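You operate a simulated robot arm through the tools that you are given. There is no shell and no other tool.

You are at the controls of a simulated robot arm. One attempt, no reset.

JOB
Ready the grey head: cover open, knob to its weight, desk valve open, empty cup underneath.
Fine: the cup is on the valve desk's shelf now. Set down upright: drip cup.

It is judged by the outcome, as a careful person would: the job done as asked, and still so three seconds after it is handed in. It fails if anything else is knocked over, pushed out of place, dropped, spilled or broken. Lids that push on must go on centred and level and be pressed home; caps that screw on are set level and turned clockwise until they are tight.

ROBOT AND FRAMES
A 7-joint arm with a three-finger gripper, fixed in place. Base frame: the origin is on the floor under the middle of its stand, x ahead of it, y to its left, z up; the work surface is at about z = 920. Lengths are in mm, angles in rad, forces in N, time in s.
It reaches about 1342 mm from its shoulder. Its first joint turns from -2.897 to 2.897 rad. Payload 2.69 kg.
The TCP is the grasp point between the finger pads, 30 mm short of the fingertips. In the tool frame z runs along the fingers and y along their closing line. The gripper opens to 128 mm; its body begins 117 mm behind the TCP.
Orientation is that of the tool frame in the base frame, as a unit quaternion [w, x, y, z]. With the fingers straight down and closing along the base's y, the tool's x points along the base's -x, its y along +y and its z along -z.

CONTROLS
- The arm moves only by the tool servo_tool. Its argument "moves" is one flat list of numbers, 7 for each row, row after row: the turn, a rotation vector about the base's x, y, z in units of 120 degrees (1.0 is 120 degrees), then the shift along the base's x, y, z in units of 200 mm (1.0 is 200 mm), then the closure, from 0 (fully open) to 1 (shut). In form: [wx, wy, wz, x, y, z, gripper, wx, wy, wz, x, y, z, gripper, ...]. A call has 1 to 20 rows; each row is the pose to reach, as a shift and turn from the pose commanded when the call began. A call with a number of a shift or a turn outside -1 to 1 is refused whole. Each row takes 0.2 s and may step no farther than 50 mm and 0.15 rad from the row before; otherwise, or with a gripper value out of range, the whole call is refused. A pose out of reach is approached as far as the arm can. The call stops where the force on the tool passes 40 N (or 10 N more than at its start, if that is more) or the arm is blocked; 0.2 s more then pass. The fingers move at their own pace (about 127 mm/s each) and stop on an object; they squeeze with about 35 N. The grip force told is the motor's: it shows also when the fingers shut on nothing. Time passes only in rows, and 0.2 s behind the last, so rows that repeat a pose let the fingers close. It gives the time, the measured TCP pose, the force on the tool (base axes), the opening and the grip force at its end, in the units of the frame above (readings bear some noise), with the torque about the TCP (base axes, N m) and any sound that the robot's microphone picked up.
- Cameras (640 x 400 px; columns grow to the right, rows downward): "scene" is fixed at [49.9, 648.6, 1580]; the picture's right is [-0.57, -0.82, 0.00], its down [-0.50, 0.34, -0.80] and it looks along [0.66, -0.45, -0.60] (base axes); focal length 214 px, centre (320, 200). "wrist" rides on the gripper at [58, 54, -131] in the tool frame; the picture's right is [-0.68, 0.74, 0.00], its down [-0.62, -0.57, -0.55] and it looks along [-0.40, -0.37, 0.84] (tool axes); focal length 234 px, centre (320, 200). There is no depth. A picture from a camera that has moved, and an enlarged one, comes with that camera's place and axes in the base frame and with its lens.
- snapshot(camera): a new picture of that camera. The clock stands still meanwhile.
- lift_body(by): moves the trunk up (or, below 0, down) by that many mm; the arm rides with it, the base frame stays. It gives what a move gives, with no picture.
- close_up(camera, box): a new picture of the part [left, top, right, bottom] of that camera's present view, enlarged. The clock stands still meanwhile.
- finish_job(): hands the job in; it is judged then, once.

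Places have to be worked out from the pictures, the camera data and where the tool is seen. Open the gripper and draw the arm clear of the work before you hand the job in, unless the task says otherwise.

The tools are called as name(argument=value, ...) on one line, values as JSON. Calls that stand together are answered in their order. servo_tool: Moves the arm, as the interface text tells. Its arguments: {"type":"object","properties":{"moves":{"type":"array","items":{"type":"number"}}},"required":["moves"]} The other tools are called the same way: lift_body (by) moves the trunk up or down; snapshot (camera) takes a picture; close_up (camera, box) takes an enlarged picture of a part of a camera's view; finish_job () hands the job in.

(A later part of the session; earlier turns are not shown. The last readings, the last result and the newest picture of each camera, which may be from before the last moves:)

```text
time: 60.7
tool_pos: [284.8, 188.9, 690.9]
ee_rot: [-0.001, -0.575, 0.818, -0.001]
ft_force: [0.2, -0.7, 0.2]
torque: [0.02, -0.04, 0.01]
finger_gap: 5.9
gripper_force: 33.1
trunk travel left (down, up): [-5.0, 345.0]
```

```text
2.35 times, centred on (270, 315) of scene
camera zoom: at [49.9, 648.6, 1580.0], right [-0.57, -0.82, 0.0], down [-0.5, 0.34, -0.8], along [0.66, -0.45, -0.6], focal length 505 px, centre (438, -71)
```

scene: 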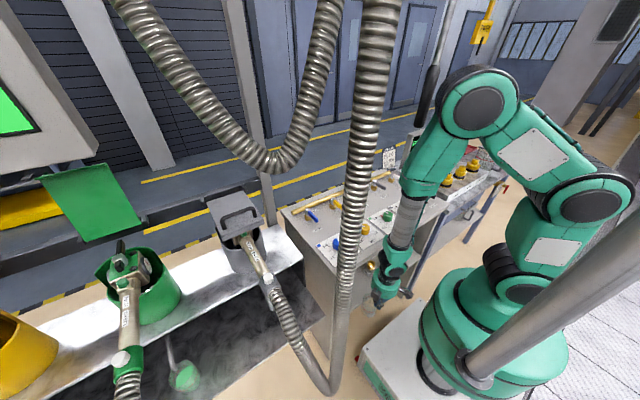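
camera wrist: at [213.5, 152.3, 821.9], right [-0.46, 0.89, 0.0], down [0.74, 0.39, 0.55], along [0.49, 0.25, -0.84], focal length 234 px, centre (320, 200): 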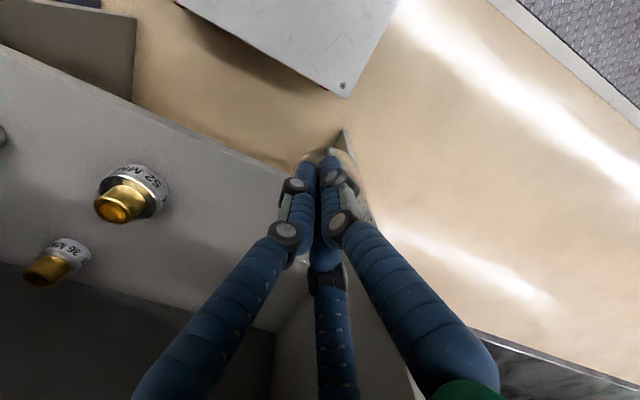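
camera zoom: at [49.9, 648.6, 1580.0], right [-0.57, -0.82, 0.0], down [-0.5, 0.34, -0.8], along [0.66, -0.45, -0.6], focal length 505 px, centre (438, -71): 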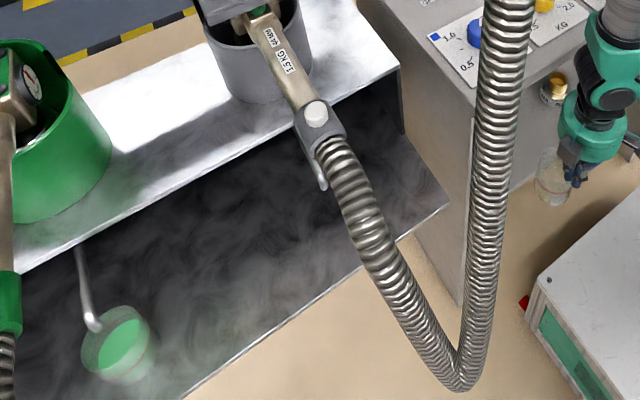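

The cup hangs nearly upright with its bottom about 79 mm below the TCP. Re-triangulating with the scene camera: tray top z≈727, tray front edge x≈359, right end y≈418, grey spout tip ≈(449,580,822). I'll lift up to clear the tray height and then move left in front of the desk.

servo_tool(moves=[0, 0, 0, 0, 0, 0.2, 1, 0, 0, 0, 0, 0, 0.4, 1, 0, 0, 0, 0, 0, 0.6, 1, 0, 0, 0, 0, 0.1, 0.8, 1, 0, 0, 0, 0, 0.25, 0.9, 1, 0, 0, 0, 0, 0.45, 0.95, 1])

snapshot(camera="wrist")

snapshot(camera="scene")

```text
time: 62.1
tool_pos: [284.0, 278.2, 880.8]
ee_rot: [-0.001, -0.574, 0.819, 0.0]
ft_force: [0.4, -0.4, -0.9]
torque: [0.05, 0.02, -0.01]
finger_gap: 6.0
gripper_force: 32.7
trunk travel left (down, up): [-5.0, 345.0]
```

```text
taken
camera wrist: at [212.1, 241.8, 1011.6], right [-0.46, 0.89, 0.0], down [0.74, 0.39, 0.55], along [0.49, 0.25, -0.84], focal length 234 px, centre (320, 200)
```

wrist: 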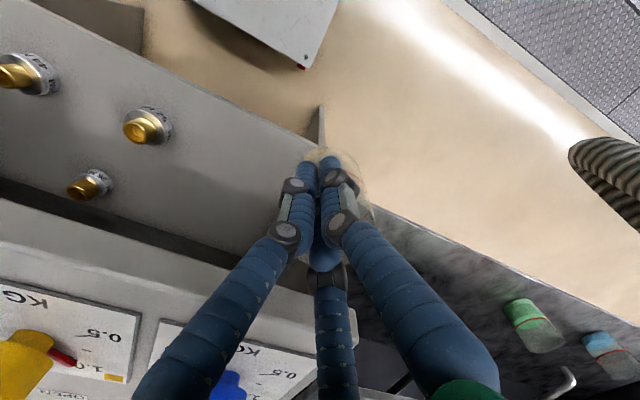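

```text
taken
```

scene: 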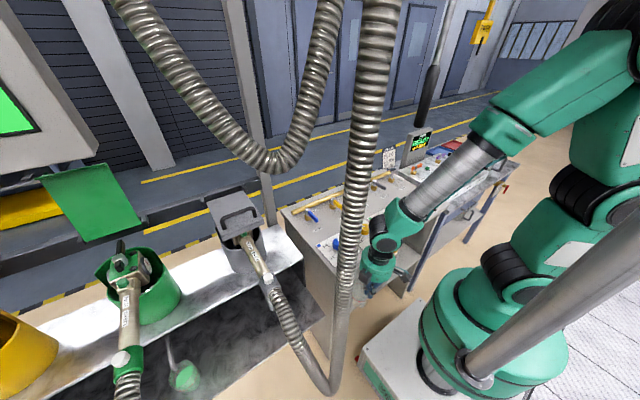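

Clear so far; the tray with the green and blue cups appears at the right. I'll continue left, then forward over the tray, turning the hand so the cup is on the +y side.

servo_tool(moves=[0, 0, 0, 0.0, 0.2, 0, 1, 0, 0, 0.02, 0.02, 0.4, 0, 1, 0, 0, 0.06, 0.1, 0.58, 0, 1, 0, 0, 0.12, 0.25, 0.7, 0, 1, 0, 0, 0.18, 0.42, 0.8, 0, 1])

snapshot(camera="wrist")

snapshot(camera="scene")

```text
time: 63.3
tool_pos: [367.6, 440.8, 877.9]
ee_rot: [0.0, 0.718, -0.696, 0.0]
ft_force: [-0.4, 0.4, -0.1]
torque: [0.04, -0.03, -0.02]
finger_gap: 6.0
gripper_force: 32.9
trunk travel left (down, up): [-5.0, 345.0]
```

```text
taken
camera wrist: at [314.8, 380.9, 1009.4], right [-0.76, 0.65, 0.0], down [0.55, 0.63, 0.55], along [0.36, 0.41, -0.84], focal length 234 px, centre (320, 200)
```

wrist: 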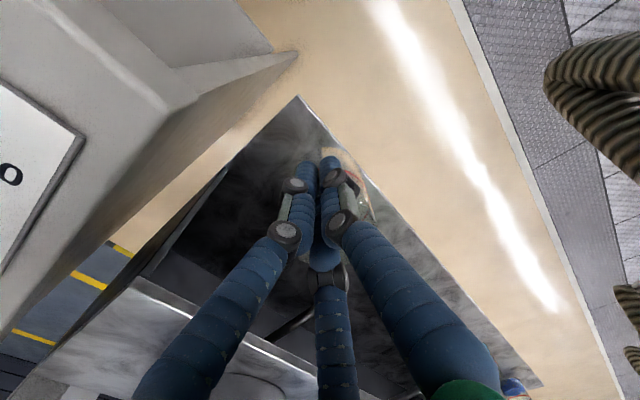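

```text
taken
```

scene: 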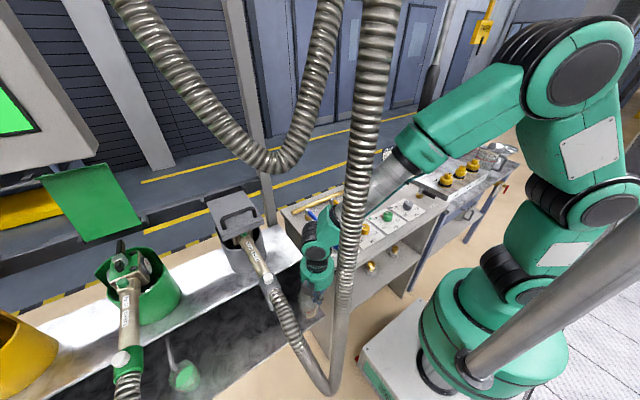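

The hand is over the tray's right-front corner (about (363,407), tray z≈711–727). I'll go to (440,470) with the cup toward +y, keeping clear of the head's pipe at y≈560–600.

servo_tool(moves=[0, 0, 0.06, 0.09, 0.04, 0, 1, 0, 0, 0.12, 0.18, 0.08, 0, 1, 0, 0, 0.18, 0.27, 0.12, 0, 1, 0, 0, 0.235, 0.36, 0.145, 0, 1])

snapshot(camera="wrist")

close_up(camera="scene", box=[200, 180, 400, 360])

```text
time: 64.3
tool_pos: [440.4, 470.2, 880.0]
ee_rot: [0.0, 0.866, -0.5, 0.0]
ft_force: [-0.1, -0.8, -0.1]
torque: [0.01, -0.01, 0.0]
finger_gap: 5.8
gripper_force: 32.9
trunk travel left (down, up): [-5.0, 345.0]
```

```text
taken
camera wrist: at [422.1, 392.9, 1011.1], right [-0.98, 0.22, 0.0], down [0.18, 0.82, 0.55], along [0.12, 0.53, -0.84], focal length 234 px, centre (320, 200)
```

wrist: 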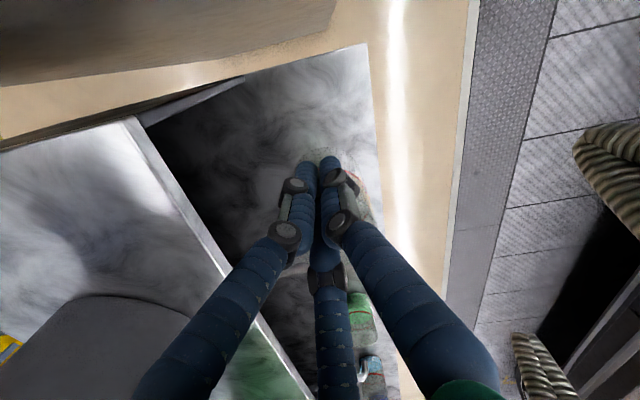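

```text
2.22 times, centred on (300, 270) of scene
camera zoom: at [49.9, 648.6, 1580.0], right [-0.57, -0.82, 0.0], down [-0.5, 0.34, -0.8], along [0.66, -0.45, -0.6], focal length 477 px, centre (364, 44)
```

zoom: 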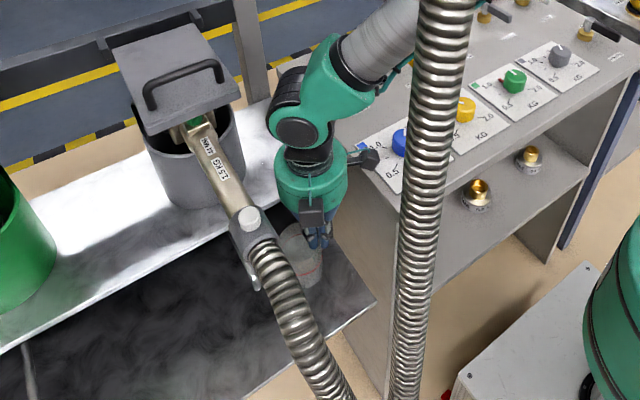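

The cup is over the tray at a clear spot right of the spout. Two wrist views put the tray at about z≈690–700. I'll descend in stages, feeling for contact.

servo_tool(moves=[0, 0, 0, 0, 0, -0.12, 1, 0, 0, 0, 0, 0, -0.24, 1, 0, 0, 0, 0, 0, -0.35, 1])

snapshot(camera="wrist")

close_up(camera="scene", box=[260, 240, 360, 340])

```text
time: 65.1
tool_pos: [440.7, 469.2, 811.1]
ee_rot: [-0.001, 0.865, -0.501, 0.0]
ft_force: [0.5, 0.3, 0.4]
torque: [-0.01, -0.03, -0.02]
finger_gap: 5.9
gripper_force: 32.8
trunk travel left (down, up): [-5.0, 345.0]
```

```text
taken
camera wrist: at [422.6, 391.8, 942.1], right [-0.98, 0.22, 0.0], down [0.18, 0.82, 0.55], along [0.12, 0.54, -0.84], focal length 234 px, centre (320, 200)
```

wrist: 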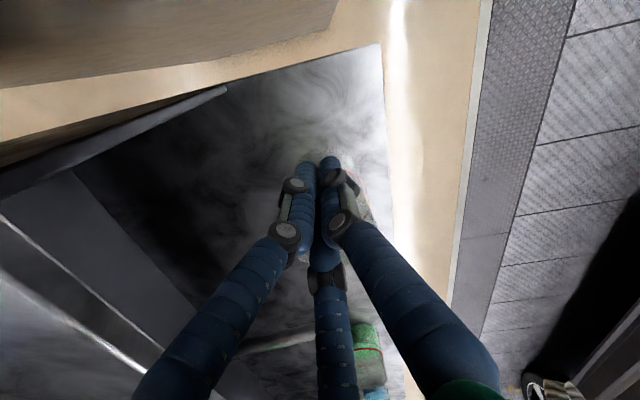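

```text
4.00 times, centred on (310, 290) of scene
camera zoom: at [49.9, 648.6, 1580.0], right [-0.57, -0.82, 0.0], down [-0.5, 0.34, -0.8], along [0.66, -0.45, -0.6], focal length 858 px, centre (360, -160)
```

zoom: 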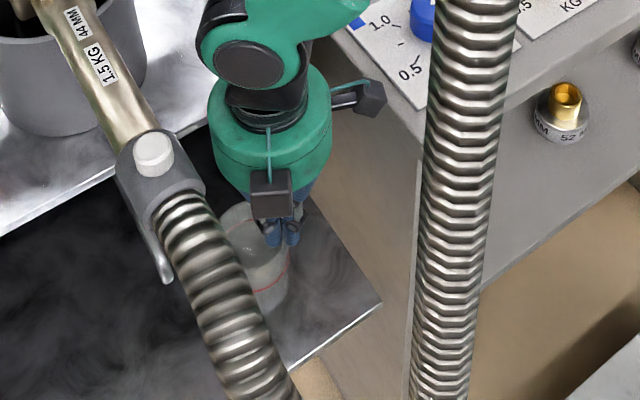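

Third view again puts the tray at z≈687. I'll descend 30 mm more, then feel for contact in small steps.

servo_tool(moves=[0, 0, 0, 0, 0, -0.06, 1, 0, 0, 0, 0, 0, -0.12, 1, 0, 0, 0, 0, 0, -0.15, 1])

servo_tool(moves=[0, 0, 0, 0, 0, -0.015, 1, 0, 0, 0, 0, 0, -0.03, 1])

close_up(camera="scene", box=[280, 270, 340, 330])

```text
time: 65.9
tool_pos: [440.3, 467.9, 780.2]
ee_rot: [0.0, 0.865, -0.502, 0.001]
ft_force: [0.1, -0.3, -0.4]
torque: [-0.01, 0.0, 0.01]
finger_gap: 6.1
gripper_force: 33.4
trunk travel left (down, up): [-5.0, 345.0]
```

```text
time: 66.5
tool_pos: [440.7, 467.7, 774.3]
ee_rot: [0.001, 0.865, -0.502, 0.001]
ft_force: [0.5, -0.6, -1.4]
torque: [-0.01, -0.01, -0.02]
finger_gap: 6.0
gripper_force: 32.5
trunk travel left (down, up): [-5.0, 345.0]
```

```text
6.67 times, centred on (310, 300) of scene
camera zoom: at [49.9, 648.6, 1580.0], right [-0.57, -0.82, 0.0], down [-0.5, 0.34, -0.8], along [0.66, -0.45, -0.6], focal length 1430 px, centre (387, -467)
```

zoom: 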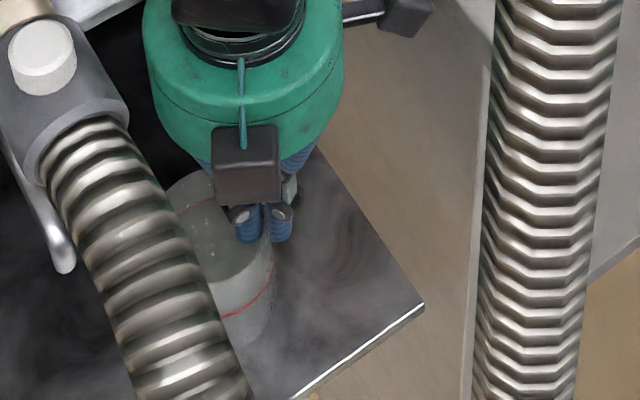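

No contact yet (bottom ≈695). I'll continue in 3 mm steps.

servo_tool(moves=[0, 0, 0, 0, 0, -0.015, 1, 0, 0, 0, 0, 0, -0.03, 1, 0, 0, 0, 0, 0, -0.03, 1])

close_up(camera="wrist", box=[260, 120, 420, 270])

```text
time: 67.3
tool_pos: [439.8, 468.1, 768.3]
ee_rot: [-0.002, 0.865, -0.502, 0.0]
ft_force: [0.8, -1.4, 4.7]
torque: [0.05, 0.02, 0.0]
finger_gap: 5.7
gripper_force: 32.4
trunk travel left (down, up): [-5.0, 345.0]
```

```text
2.67 times, centred on (340, 195) of wrist
camera zoom: at [421.7, 390.9, 900.1], right [-0.98, 0.22, 0.0], down [0.18, 0.82, 0.55], along [0.12, 0.54, -0.84], focal length 624 px, centre (267, 213)
```

zoom: 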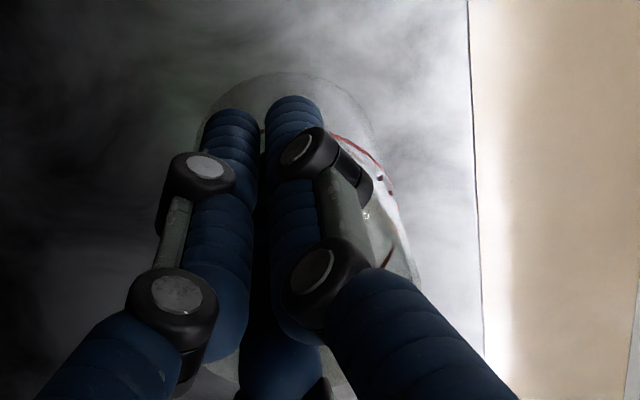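

Fz rose to 4.7 N: the cup is touching the tray. I'll press 2–3 mm more so it seats flat.

servo_tool(moves=[0, 0, 0, 0, 0, -0.01, 1, 0, 0, 0, 0, 0, -0.015, 1])

close_up(camera="wrist", box=[260, 120, 420, 270])

close_up(camera="scene", box=[280, 270, 340, 330])

```text
time: 67.9
tool_pos: [439.5, 468.0, 769.1]
ee_rot: [-0.002, 0.865, -0.501, 0.002]
ft_force: [-3.7, -8.9, 37.6]
torque: [0.03, 0.39, 0.03]
finger_gap: 5.9
gripper_force: 32.6
trunk travel left (down, up): [-5.0, 345.0]
```

```text
2.67 times, centred on (340, 195) of wrist
camera zoom: at [421.8, 390.8, 899.4], right [-0.98, 0.22, 0.0], down [0.18, 0.81, 0.55], along [0.12, 0.54, -0.83], focal length 624 px, centre (267, 213)
```

zoom: 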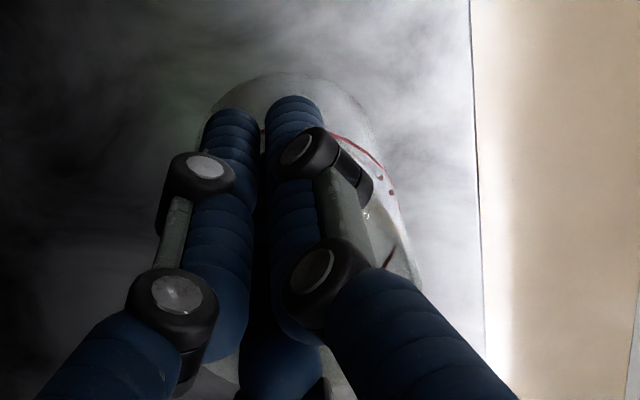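

```text
6.67 times, centred on (310, 300) of scene
camera zoom: at [49.9, 648.6, 1580.0], right [-0.57, -0.82, 0.0], down [-0.5, 0.34, -0.8], along [0.66, -0.45, -0.6], focal length 1430 px, centre (387, -467)
```

zoom: 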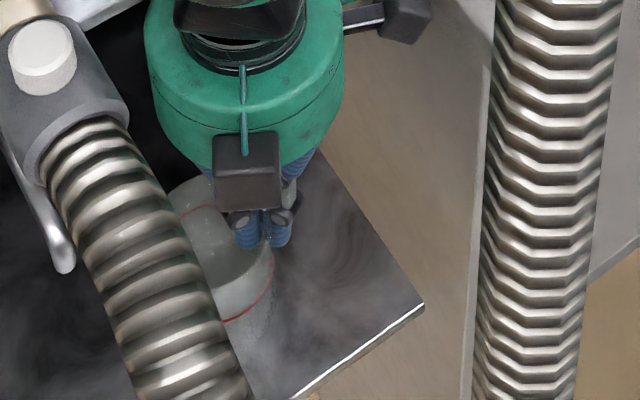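

Load is 38 N, so it's firmly seated. I'll ease up 2.5 mm to unload, then open the fingers gently.

servo_tool(moves=[0, 0, 0, 0, 0, 0.01, 1, 0, 0, 0, 0, 0, 0.012, 1])

servo_tool(moves=[0, 0, 0, 0, 0, 0, 0.97, 0, 0, 0, 0, 0, 0, 0.94, 0, 0, 0, 0, 0, 0, 0.91, 0, 0, 0, 0, 0, 0, 0.88, 0, 0, 0, 0, 0, 0, 0.84, 0, 0, 0, 0, 0, 0, 0.8, 0, 0, 0, 0, 0, 0, 0.78])

close_up(camera="wrist", box=[240, 110, 440, 270])

close_up(camera="scene", box=[280, 270, 340, 330])

```text
time: 68.5
tool_pos: [439.4, 468.8, 767.4]
ee_rot: [-0.001, 0.865, -0.502, 0.0]
ft_force: [3.9, 3.7, 20.6]
torque: [0.46, -0.4, -0.01]
finger_gap: 6.0
gripper_force: 32.7
trunk travel left (down, up): [-5.0, 345.0]
```

```text
time: 70.1
tool_pos: [440.0, 468.3, 767.4]
ee_rot: [0.001, 0.866, -0.501, 0.001]
ft_force: [-0.7, 0.1, -0.5]
torque: [-0.01, -0.01, 0.0]
finger_gap: 28.0
gripper_force: 0.0
trunk travel left (down, up): [-5.0, 345.0]
```

```text
2.50 times, centred on (340, 190) of wrist
camera zoom: at [421.8, 390.8, 899.1], right [-0.98, 0.22, 0.0], down [0.18, 0.82, 0.55], along [0.12, 0.53, -0.84], focal length 585 px, centre (270, 225)
```

zoom: 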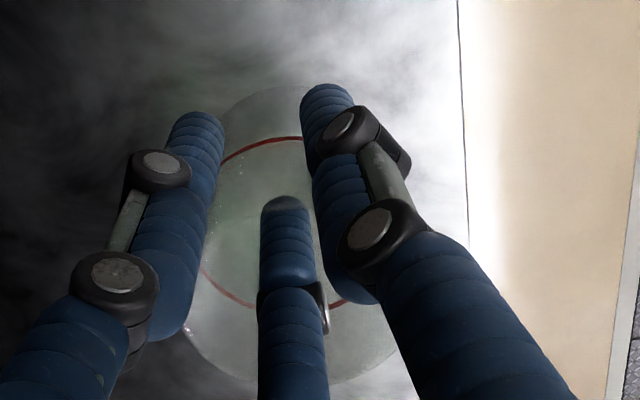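

```text
6.67 times, centred on (310, 300) of scene
camera zoom: at [49.9, 648.6, 1580.0], right [-0.57, -0.82, 0.0], down [-0.5, 0.34, -0.8], along [0.66, -0.45, -0.6], focal length 1430 px, centre (387, -467)
```

zoom: 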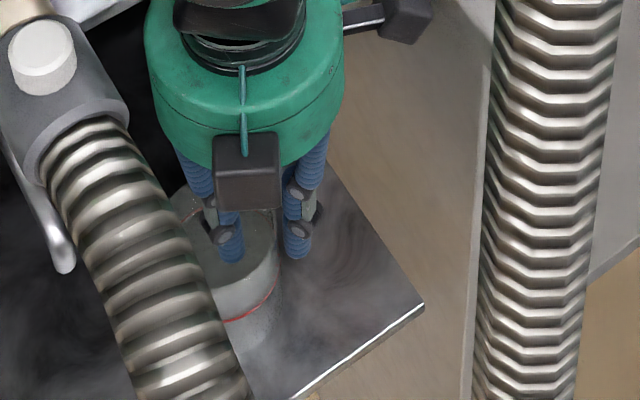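

Released; the cup is standing upright with the inner finger free of its walls. I'll rise straight up.

servo_tool(moves=[0, 0, 0, 0, 0, 0.08, 0.78, 0, 0, 0, 0, 0, 0.2, 0.78, 0, 0, 0, 0, 0, 0.4, 0.78, 0, 0, 0, 0, -0.1, 0.5, 0.78])

snapshot(camera="wrist")

close_up(camera="scene", box=[270, 260, 350, 330])

```text
time: 71.1
tool_pos: [439.7, 447.6, 867.2]
ee_rot: [0.0, 0.865, -0.502, 0.001]
ft_force: [0.8, -0.3, -0.3]
torque: [-0.03, 0.0, 0.0]
finger_gap: 28.2
gripper_force: 0.1
trunk travel left (down, up): [-5.0, 345.0]
```

```text
taken
camera wrist: at [421.7, 371.4, 998.9], right [-0.98, 0.22, 0.0], down [0.18, 0.82, 0.55], along [0.12, 0.53, -0.84], focal length 234 px, centre (320, 200)
```

wrist: 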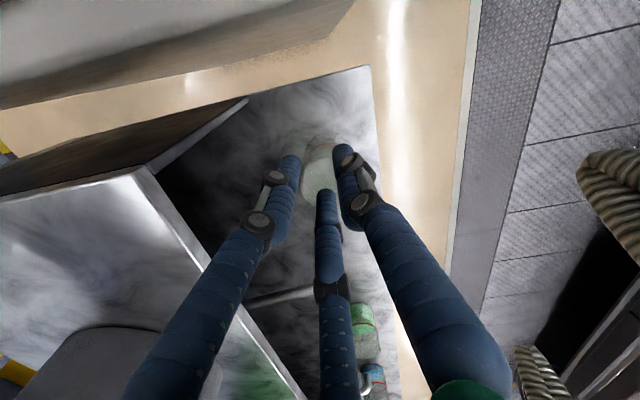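

```text
5.71 times, centred on (310, 295) of scene
camera zoom: at [49.9, 648.6, 1580.0], right [-0.57, -0.82, 0.0], down [-0.5, 0.34, -0.8], along [0.66, -0.45, -0.6], focal length 1226 px, centre (377, -343)
```

zoom: 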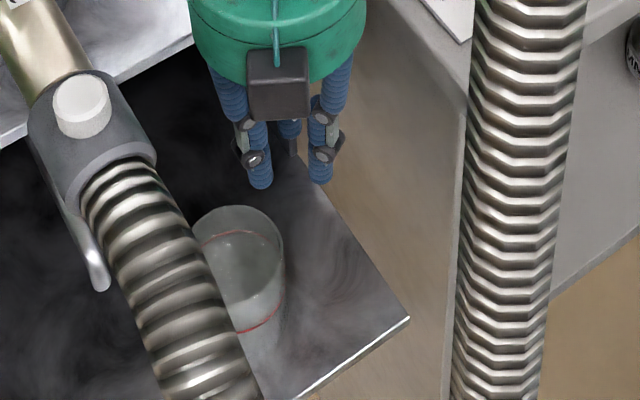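

The cup stands upright on the tray. Now I'll zoom to locate the spout tip and the cup precisely in this view.

close_up(camera="wrist", box=[200, 120, 420, 400])

close_up(camera="wrist", box=[270, 120, 390, 230])

```text
1.43 times, centred on (310, 260) of wrist
camera zoom: at [421.7, 371.4, 998.9], right [-0.98, 0.22, 0.0], down [0.18, 0.82, 0.55], along [0.12, 0.53, -0.84], focal length 334 px, centre (334, 114)
```

zoom: 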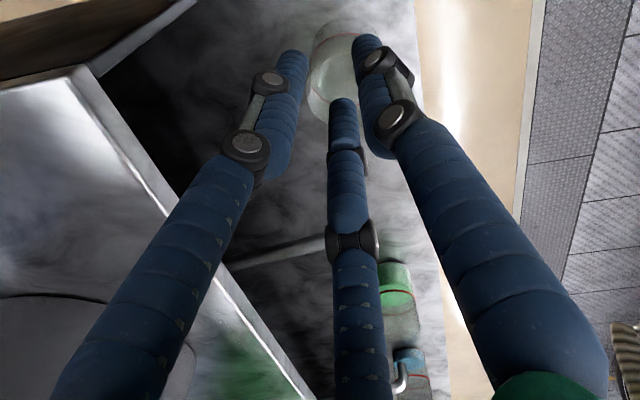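

```text
3.64 times, centred on (330, 175) of wrist
camera zoom: at [421.7, 371.4, 998.9], right [-0.98, 0.22, 0.0], down [0.18, 0.82, 0.55], along [0.12, 0.53, -0.84], focal length 852 px, centre (284, 291)
```

zoom: 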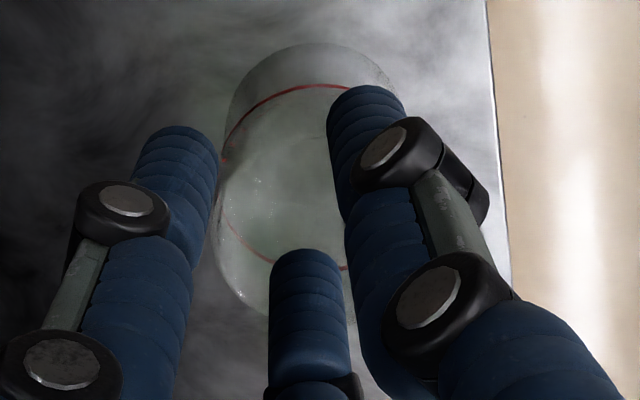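

The cup is at about (440,503), and the spout tip at about (449,578) is hidden by a finger. I'll reorient the hand for a gentle push: two fingers leading toward +y, hand leaning back 20°, staying above the desk and clear of the spout.

servo_tool(moves=[0.0189, 0.0109, -0.0618, 0, -0.02, 0, 0.84, 0.0378, 0.0218, -0.1237, 0, -0.04, 0, 0.84, 0.0566, 0.0327, -0.1855, 0.005, -0.06, 0, 0.84, 0.0755, 0.0436, -0.2473, 0.01, -0.08, 0, 0.84, 0.0944, 0.0545, -0.3091, 0.015, -0.1, 0, 0.84, 0.1133, 0.0654, -0.371, 0.015, -0.11, 0, 0.84, 0.1321, 0.0763, -0.4328, 0.015, -0.11, 0, 0.84, 0.151, 0.0872, -0.4946, 0.015, -0.11, 0, 0.84])

snapshot(camera="wrist")

close_up(camera="scene", box=[230, 170, 390, 330])

```text
time: 72.9
tool_pos: [442.9, 426.1, 866.9]
ee_rot: [0.085, -0.49, 0.855, 0.15]
ft_force: [0.8, 1.0, 0.8]
torque: [-0.04, 0.01, 0.0]
finger_gap: 20.4
gripper_force: 0.1
trunk travel left (down, up): [-5.0, 345.0]
```

```text
taken
camera wrist: at [366.1, 360.0, 982.2], right [-0.29, 0.9, 0.33], down [0.8, 0.04, 0.6], along [0.52, 0.44, -0.73], focal length 234 px, centre (320, 200)
```

wrist: 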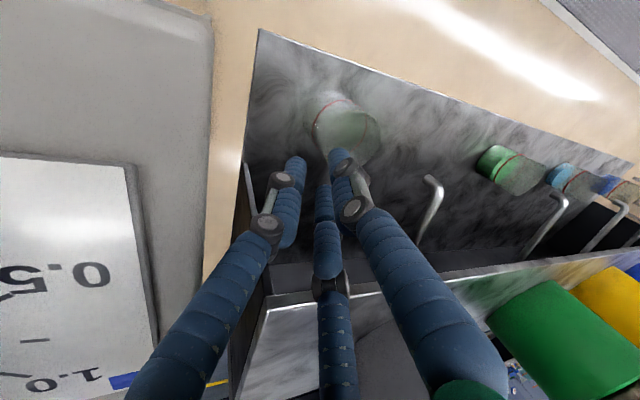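

```text
2.50 times, centred on (310, 250) of scene
camera zoom: at [49.9, 648.6, 1580.0], right [-0.57, -0.82, 0.0], down [-0.5, 0.34, -0.8], along [0.66, -0.45, -0.6], focal length 536 px, centre (345, 75)
```

zoom: 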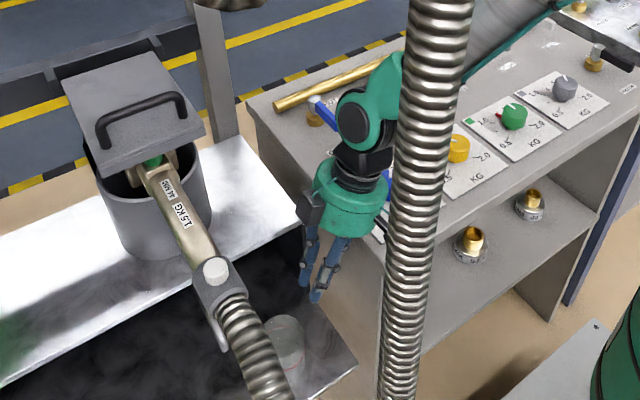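

Excellent view of the tray: our cup, the grey spout, and the green cup under its own spout as a reference. I'll zoom for measurements.

close_up(camera="wrist", box=[290, 80, 450, 260])

close_up(camera="wrist", box=[400, 120, 620, 270])

```text
2.22 times, centred on (370, 170) of wrist
camera zoom: at [366.1, 360.0, 982.2], right [-0.29, 0.9, 0.33], down [0.8, 0.04, 0.6], along [0.52, 0.44, -0.73], focal length 520 px, centre (209, 267)
```

zoom: 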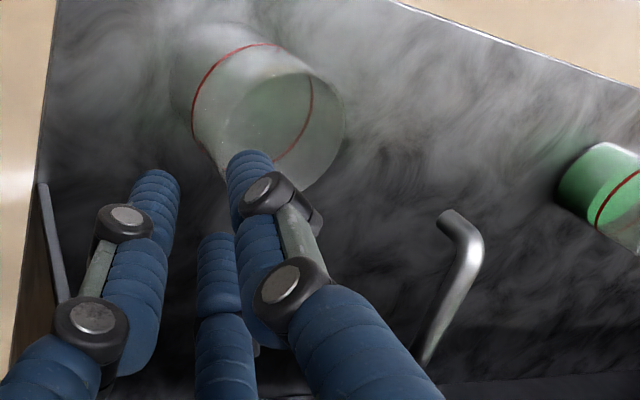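

```text
2.67 times, centred on (510, 195) of wrist
camera zoom: at [366.1, 360.0, 982.2], right [-0.29, 0.9, 0.33], down [0.8, 0.04, 0.6], along [0.52, 0.44, -0.73], focal length 624 px, centre (-187, 213)
```

zoom: 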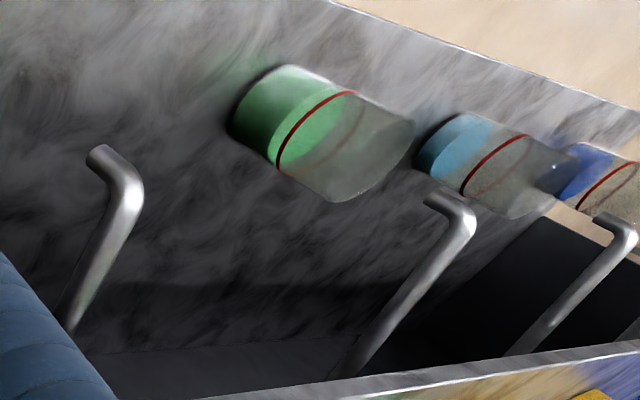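

The cup's centre is about (437,503) and the spout tip is about (447,579,815), with the green cup directly beneath its spout. Leaning back that far would touch the desk's side lower down, so I'll reduce the lean to 5° and descend beside the cup.

servo_tool(moves=[-0.0625, 0, 0, -0.01, 0.02, 0, 0.84, -0.125, 0, 0, -0.025, 0.04, 0, 0.84, -0.125, 0, 0, -0.025, 0.04, -0.2, 0.84, -0.125, 0, 0, -0.025, 0.04, -0.4, 0.84])

snapshot(camera="wrist")

close_up(camera="scene", box=[230, 190, 390, 340])

```text
time: 73.9
tool_pos: [437.3, 435.1, 786.6]
ee_rot: [0.021, -0.498, 0.866, 0.038]
ft_force: [-0.2, -0.1, 0.3]
torque: [0.02, -0.05, 0.0]
finger_gap: 20.7
gripper_force: 0.1
trunk travel left (down, up): [-5.0, 345.0]
```

```text
taken
camera wrist: at [360.7, 400.5, 916.2], right [-0.3, 0.95, 0.08], down [0.8, 0.2, 0.57], along [0.52, 0.23, -0.82], focal length 234 px, centre (320, 200)
```

wrist: 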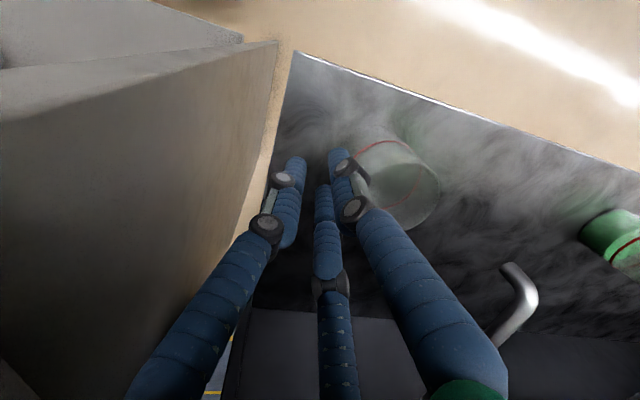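

```text
2.67 times, centred on (310, 265) of scene
camera zoom: at [49.9, 648.6, 1580.0], right [-0.57, -0.82, 0.0], down [-0.5, 0.34, -0.8], along [0.66, -0.45, -0.6], focal length 572 px, centre (347, 27)
```

zoom: 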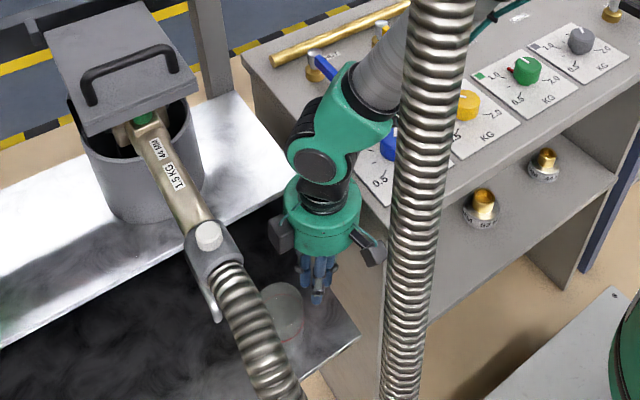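

Clear on both sides. I'll go down to push height (leading fingertips about 20 mm above the tray).

servo_tool(moves=[0, 0, 0, 0, 0, -0.1, 0.84, 0, 0, 0, 0, 0, -0.2, 0.84, 0, 0, 0, 0, 0, -0.26, 0.84])

snapshot(camera="wrist")

close_up(camera="wrist", box=[260, 100, 460, 260])

```text
time: 74.7
tool_pos: [439.4, 433.6, 734.6]
ee_rot: [0.022, -0.498, 0.866, 0.038]
ft_force: [-0.5, -1.2, 0.3]
torque: [0.04, 0.01, -0.01]
finger_gap: 20.7
gripper_force: 0.0
trunk travel left (down, up): [-5.0, 345.0]
```

```text
taken
camera wrist: at [361.2, 399.5, 864.4], right [-0.3, 0.95, 0.08], down [0.8, 0.2, 0.57], along [0.52, 0.23, -0.82], focal length 234 px, centre (320, 200)
```

wrist: 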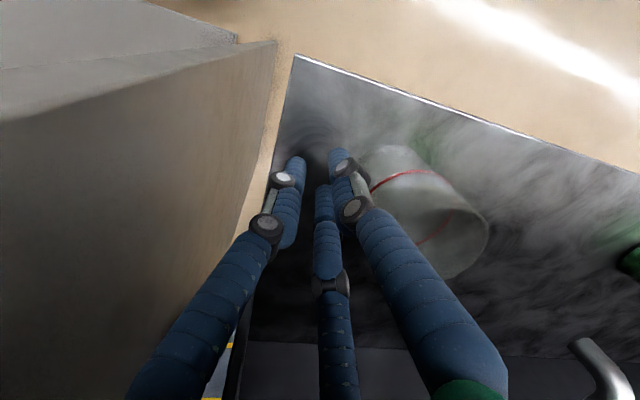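

```text
2.50 times, centred on (360, 180) of wrist
camera zoom: at [361.2, 399.5, 864.4], right [-0.3, 0.95, 0.08], down [0.8, 0.2, 0.57], along [0.52, 0.23, -0.82], focal length 585 px, centre (220, 250)
```

zoom: 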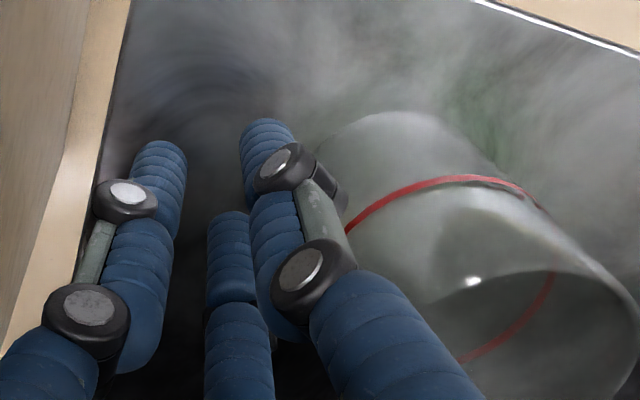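

The fingers stand beside the cup with the two leading ones toward it. I'll push slowly in +y (about 52 mm first), gradually leaning the hand back.

servo_tool(moves=[0.006, 0, 0, 0, 0.0325, 0, 0.84, 0.012, 0, 0, 0, 0.065, 0, 0.84, 0.018, 0, 0, 0, 0.0975, 0, 0.84, 0.024, 0, 0, 0.003, 0.13, 0, 0.84, 0.03, 0, 0, 0.006, 0.1625, 0, 0.84, 0.036, 0, 0, 0.009, 0.195, 0, 0.84, 0.042, 0, 0, 0.012, 0.2275, 0, 0.84, 0.05, 0, 0, 0.015, 0.26, 0, 0.84])

snapshot(camera="wrist")

close_up(camera="scene", box=[260, 240, 360, 340])

```text
time: 76.5
tool_pos: [441.5, 487.2, 734.7]
ee_rot: [0.049, -0.497, 0.862, 0.083]
ft_force: [-0.3, -0.3, 0.2]
torque: [0.0, 0.03, 0.0]
finger_gap: 20.3
gripper_force: 0.0
trunk travel left (down, up): [-5.0, 345.0]
```

```text
taken
camera wrist: at [364.5, 438.8, 858.8], right [-0.3, 0.94, 0.18], down [0.8, 0.14, 0.59], along [0.52, 0.32, -0.79], focal length 234 px, centre (320, 200)
```

wrist: 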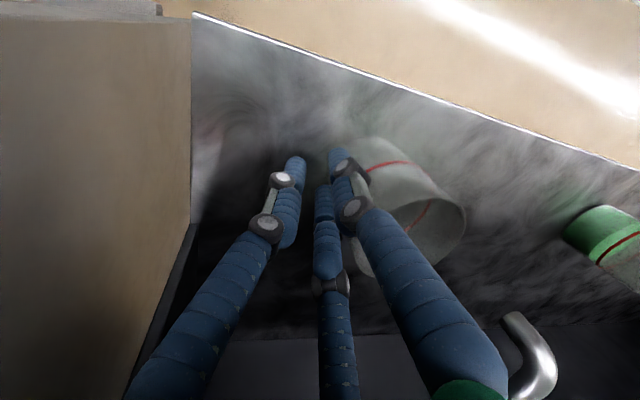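

```text
4.00 times, centred on (310, 290) of scene
camera zoom: at [49.9, 648.6, 1580.0], right [-0.57, -0.82, 0.0], down [-0.5, 0.34, -0.8], along [0.66, -0.45, -0.6], focal length 858 px, centre (360, -160)
```

zoom: 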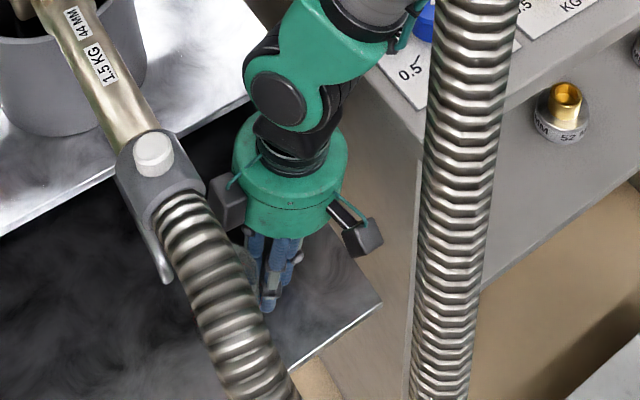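

The cup slides along upright. About 39 mm remain; I'll continue the push with a bit more lean-back and a slight +x shift.

servo_tool(moves=[0.01, 0, 0, 0.003, 0.03, 0, 0.84, 0.02, 0, 0, 0.006, 0.06, 0, 0.84, 0.03, 0, 0, 0.01, 0.09, 0, 0.84, 0.04, 0, 0, 0.013, 0.12, 0, 0.84, 0.05, 0, 0, 0.017, 0.15, 0, 0.84, 0.058, 0, 0, 0.02, 0.178, 0, 0.84])

snapshot(camera="wrist")

close_up(camera="scene", box=[260, 240, 360, 340])

```text
time: 77.9
tool_pos: [445.6, 521.7, 736.6]
ee_rot: [0.078, -0.493, 0.856, 0.134]
ft_force: [0.0, -0.6, -0.1]
torque: [0.01, -0.01, 0.01]
finger_gap: 20.3
gripper_force: 0.1
trunk travel left (down, up): [-5.0, 345.0]
```

```text
taken
camera wrist: at [369.4, 459.4, 853.2], right [-0.3, 0.91, 0.29], down [0.8, 0.07, 0.6], along [0.52, 0.41, -0.75], focal length 234 px, centre (320, 200)
```

wrist: 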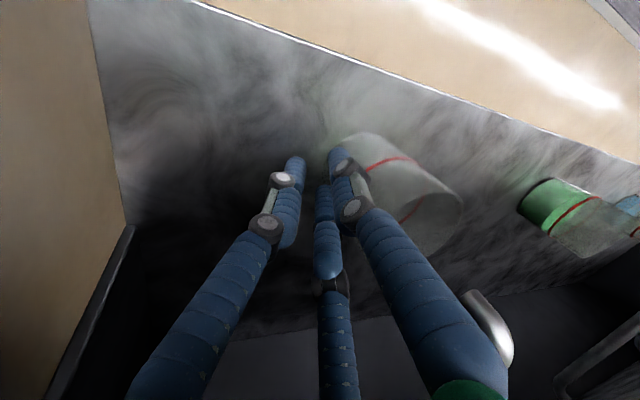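

```text
4.00 times, centred on (310, 290) of scene
camera zoom: at [49.9, 648.6, 1580.0], right [-0.57, -0.82, 0.0], down [-0.5, 0.34, -0.8], along [0.66, -0.45, -0.6], focal length 858 px, centre (360, -160)
```

zoom: 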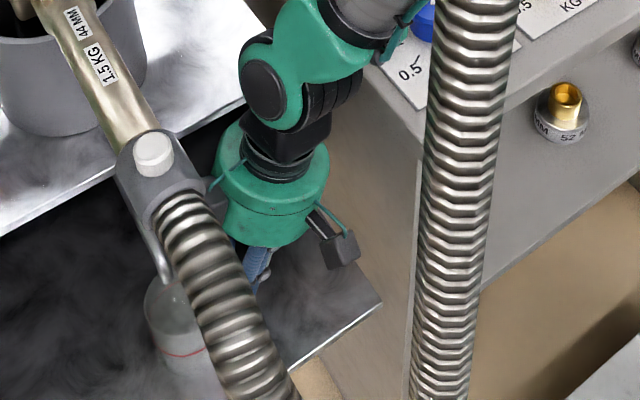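

The cup now appears directly below the grey spout. I'll verify the alignment in close-ups from both cameras.

close_up(camera="wrist", box=[310, 110, 540, 380])

close_up(camera="scene", box=[280, 280, 330, 335])

```text
1.48 times, centred on (425, 245) of wrist
camera zoom: at [369.4, 459.4, 853.2], right [-0.3, 0.91, 0.29], down [0.8, 0.07, 0.6], along [0.52, 0.41, -0.75], focal length 347 px, centre (164, 133)
```

zoom: 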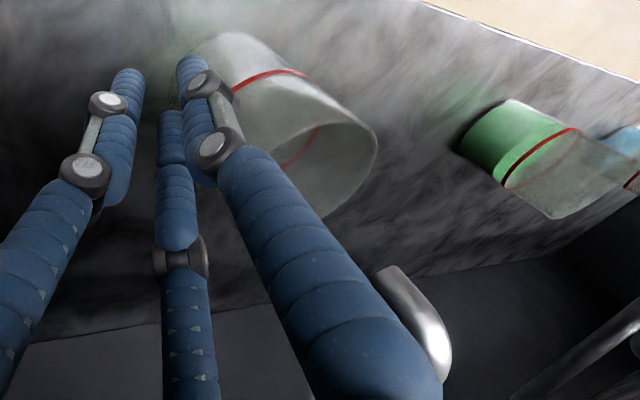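

```text
7.27 times, centred on (305, 308) of scene
camera zoom: at [49.9, 648.6, 1580.0], right [-0.57, -0.82, 0.0], down [-0.5, 0.34, -0.8], along [0.66, -0.45, -0.6], focal length 1560 px, centre (429, -582)
```

zoom: 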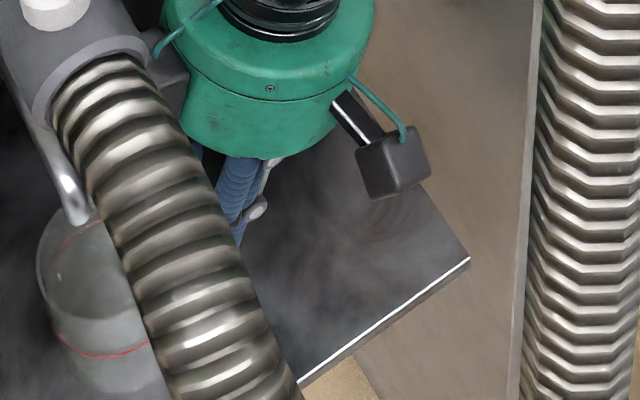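

Kinematics and both views agree: the cup is about (443–446,577), under the spout tip at (448,580,815), with its rim ~40 mm below the tip. I'll draw the fingers back the way they came and rise.

servo_tool(moves=[-0.02, 0, 0, 0, -0.05, 0, 0.84, -0.045, 0, 0, 0, -0.12, 0, 0.84, -0.075, 0, 0, 0, -0.2, 0, 0.84, -0.108, 0, 0, 0, -0.28, 0, 0.84, -0.108, 0, 0, 0, -0.3, 0.2, 0.84, -0.108, 0, 0, 0, -0.3, 0.4, 0.84, -0.108, 0, 0, 0, -0.3, 0.6, 0.84])

snapshot(camera="wrist")

close_up(camera="scene", box=[240, 230, 360, 340])

```text
time: 79.5
tool_pos: [445.0, 462.3, 854.4]
ee_rot: [0.022, -0.498, 0.866, 0.037]
ft_force: [-0.3, 0.6, 0.1]
torque: [-0.04, 0.05, 0.02]
finger_gap: 20.6
gripper_force: 0.1
trunk travel left (down, up): [-5.0, 345.0]
```

```text
taken
camera wrist: at [367.4, 427.6, 982.9], right [-0.3, 0.95, 0.08], down [0.8, 0.2, 0.57], along [0.52, 0.23, -0.82], focal length 234 px, centre (320, 200)
```

wrist: 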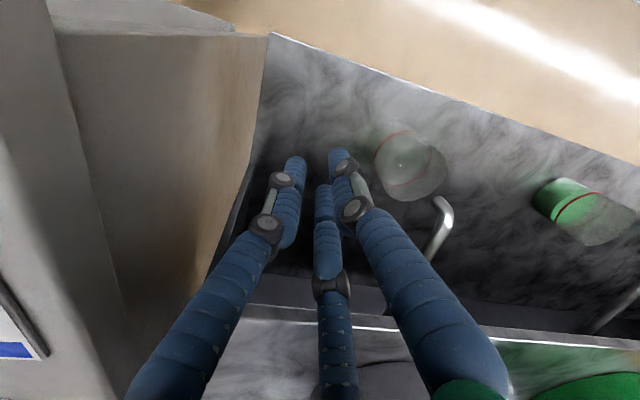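

```text
3.64 times, centred on (300, 285) of scene
camera zoom: at [49.9, 648.6, 1580.0], right [-0.57, -0.82, 0.0], down [-0.5, 0.34, -0.8], along [0.66, -0.45, -0.6], focal length 780 px, centre (393, -109)
```

zoom: 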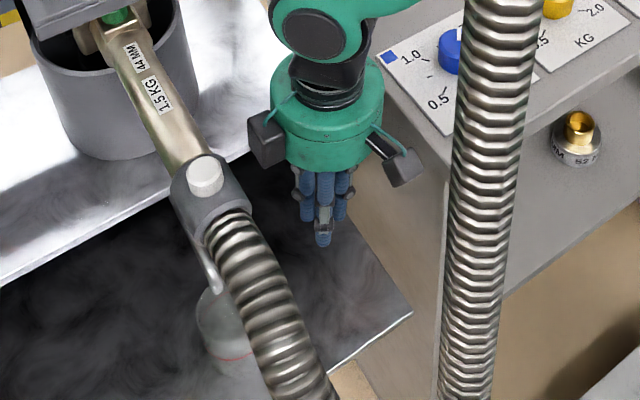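

The cup stands upright below the spout. A close-up from this higher view will confirm the alignment.

close_up(camera="wrist", box=[350, 110, 480, 270])

close_up(camera="wrist", box=[500, 150, 640, 340])

```text
2.50 times, centred on (415, 190) of wrist
camera zoom: at [367.4, 427.6, 982.9], right [-0.3, 0.95, 0.08], down [0.8, 0.2, 0.57], along [0.52, 0.23, -0.82], focal length 585 px, centre (82, 225)
```

zoom: 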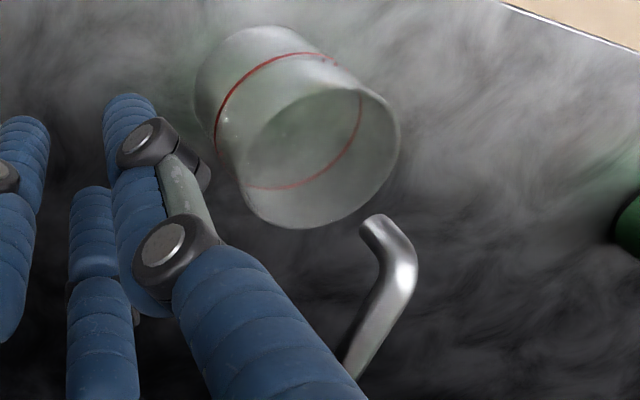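

```text
2.11 times, centred on (570, 245) of wrist
camera zoom: at [367.4, 427.6, 982.9], right [-0.3, 0.95, 0.08], down [0.8, 0.2, 0.57], along [0.52, 0.23, -0.82], focal length 493 px, centre (-206, 105)
```

zoom: 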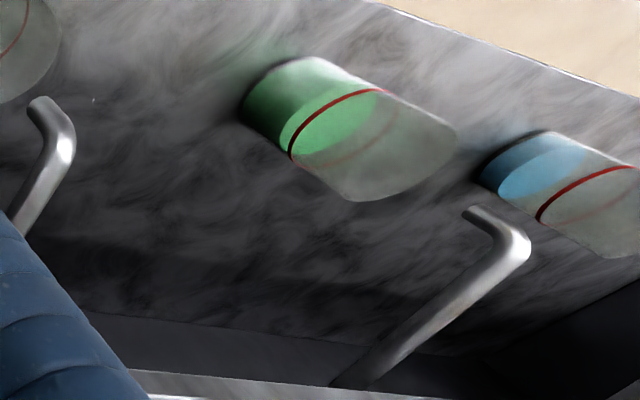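

The spot directly below the spout tip projects exactly onto the rim's centre, so the cup is well placed. Next is the cover. I'll check the arm's surroundings (hoses) before raising.

snapshot(camera="scene")

close_up(camera="scene", box=[180, 100, 400, 260])

```text
taken
```

scene: 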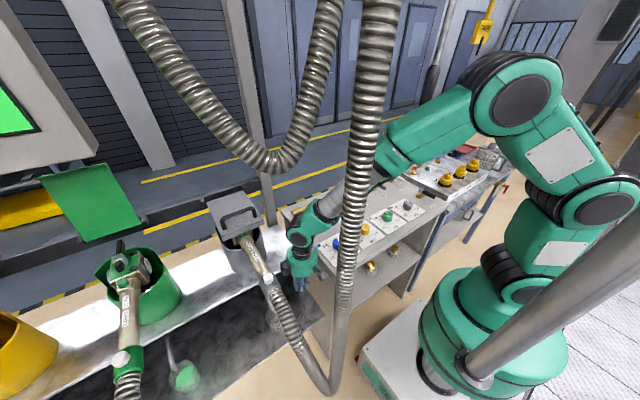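

```text
2.50 times, centred on (290, 180) of scene
camera zoom: at [49.9, 648.6, 1580.0], right [-0.57, -0.82, 0.0], down [-0.5, 0.34, -0.8], along [0.66, -0.45, -0.6], focal length 536 px, centre (395, 250)
```

zoom: 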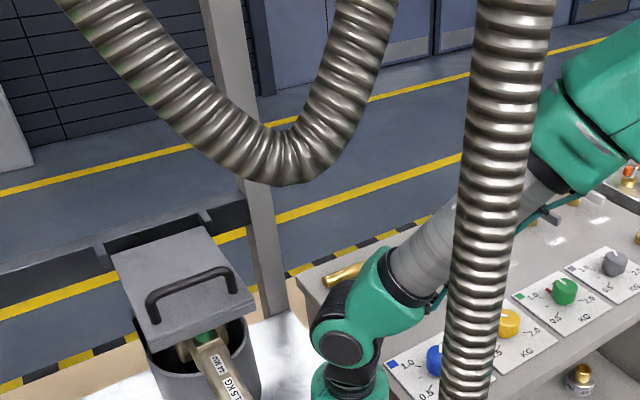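

The forearm is well clear of both hoses. I'll raise the trunk by 150 mm (hand stays right of the head's pipe) to get height for the cover.

lift_body(by=150)

snapshot(camera="scene")

snapshot(camera="wrist")

```text
time: 81.2
tool_pos: [444.7, 462.2, 1003.0]
ee_rot: [0.021, -0.498, 0.866, 0.037]
ft_force: [0.2, -0.9, 0.6]
torque: [0.01, 0.02, -0.02]
finger_gap: 20.4
gripper_force: 0.0
trunk travel left (down, up): [-155.0, 195.0]
```

```text
taken
```

scene: 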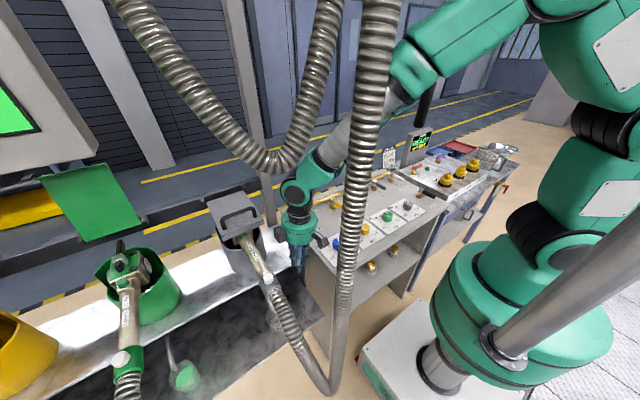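

```text
taken
camera wrist: at [367.4, 427.7, 1132.6], right [-0.3, 0.95, 0.08], down [0.8, 0.2, 0.57], along [0.52, 0.23, -0.82], focal length 234 px, centre (320, 200)
```

wrist: 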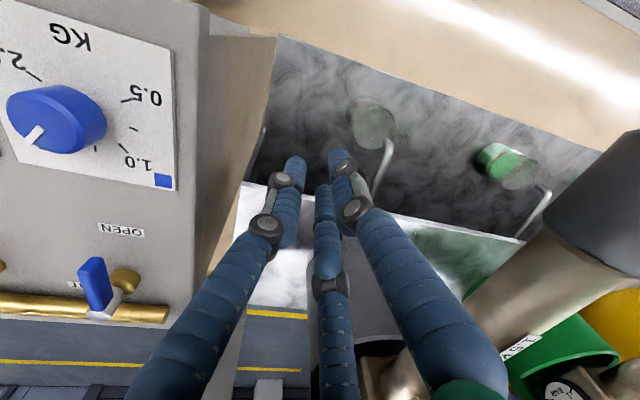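

All clear. I'll rise straight up beside the head and turn the hand so it can close across the cover's bail handle.

servo_tool(moves=[-0.0079, -0.0022, 0.0503, 0, -0.03, 0.2, 0.6, -0.0158, -0.0044, 0.1006, 0, -0.06, 0.4, 0.6, -0.0238, -0.0066, 0.151, 0, -0.09, 0.6, 0.6, -0.0317, -0.0088, 0.2013, 0, -0.1, 0.8, 0.6, -0.0396, -0.011, 0.2516, 0, -0.1, 1, 0.6])

snapshot(camera="wrist")

snapshot(camera="scene")

```text
time: 82.4
tool_pos: [444.3, 444.7, 1203.0]
ee_rot: [0.001, 0.708, -0.707, -0.001]
ft_force: [0.0, 0.5, -0.9]
torque: [-0.02, 0.02, 0.0]
finger_gap: 51.2
gripper_force: 0.0
trunk travel left (down, up): [-155.0, 195.0]
```

```text
taken
camera wrist: at [388.8, 385.3, 1335.4], right [-0.74, 0.68, 0.0], down [0.56, 0.62, 0.55], along [0.37, 0.4, -0.84], focal length 234 px, centre (320, 200)
```

wrist: 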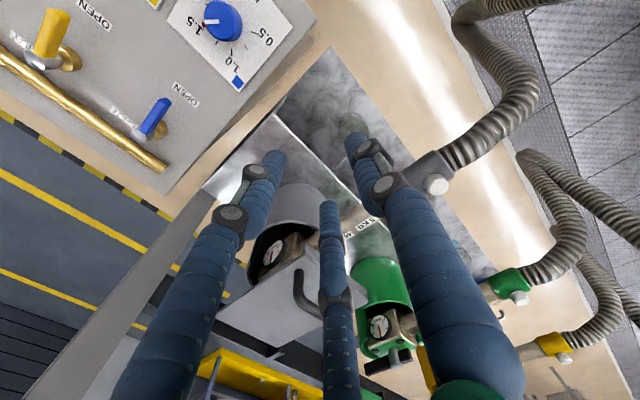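

```text
taken
```

scene: 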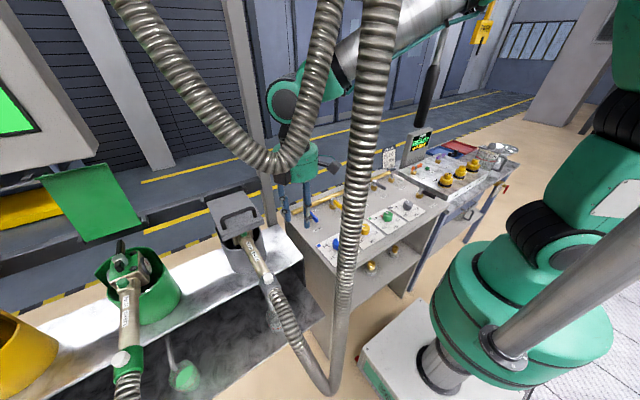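

I'm above the head now; the cover and its bail handle are in view but partly hidden by a finger. I'll move diagonally toward it, higher up.

servo_tool(moves=[0, 0, 0, 0.1, 0.08, 0.12, 0.6, 0, 0, 0, 0.2, 0.16, 0.24, 0.6, 0, 0, 0, 0.3, 0.24, 0.32, 0.6])

snapshot(camera="wrist")

snapshot(camera="scene")

```text
time: 83.2
tool_pos: [502.9, 489.8, 1267.8]
ee_rot: [0.0, -0.707, 0.708, 0.0]
ft_force: [0.0, 0.0, 0.5]
torque: [0.03, 0.0, -0.02]
finger_gap: 51.2
gripper_force: 0.2
trunk travel left (down, up): [-155.0, 195.0]
```

```text
taken
camera wrist: at [448.3, 431.3, 1398.2], right [-0.74, 0.68, 0.0], down [0.57, 0.62, 0.55], along [0.37, 0.4, -0.84], focal length 234 px, centre (320, 200)
```

wrist: 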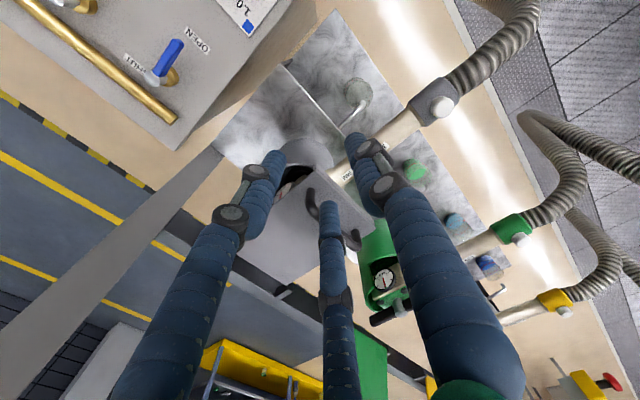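

```text
taken
```

scene: 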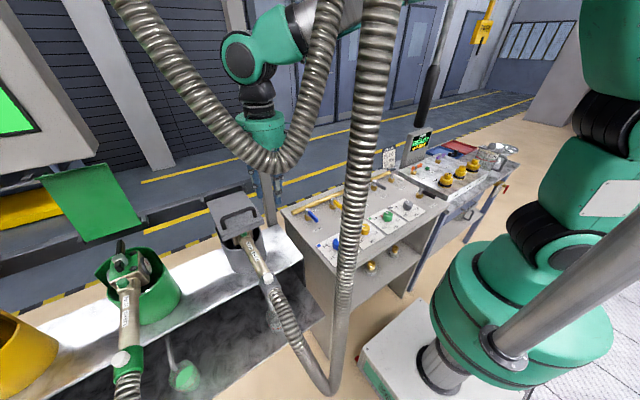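

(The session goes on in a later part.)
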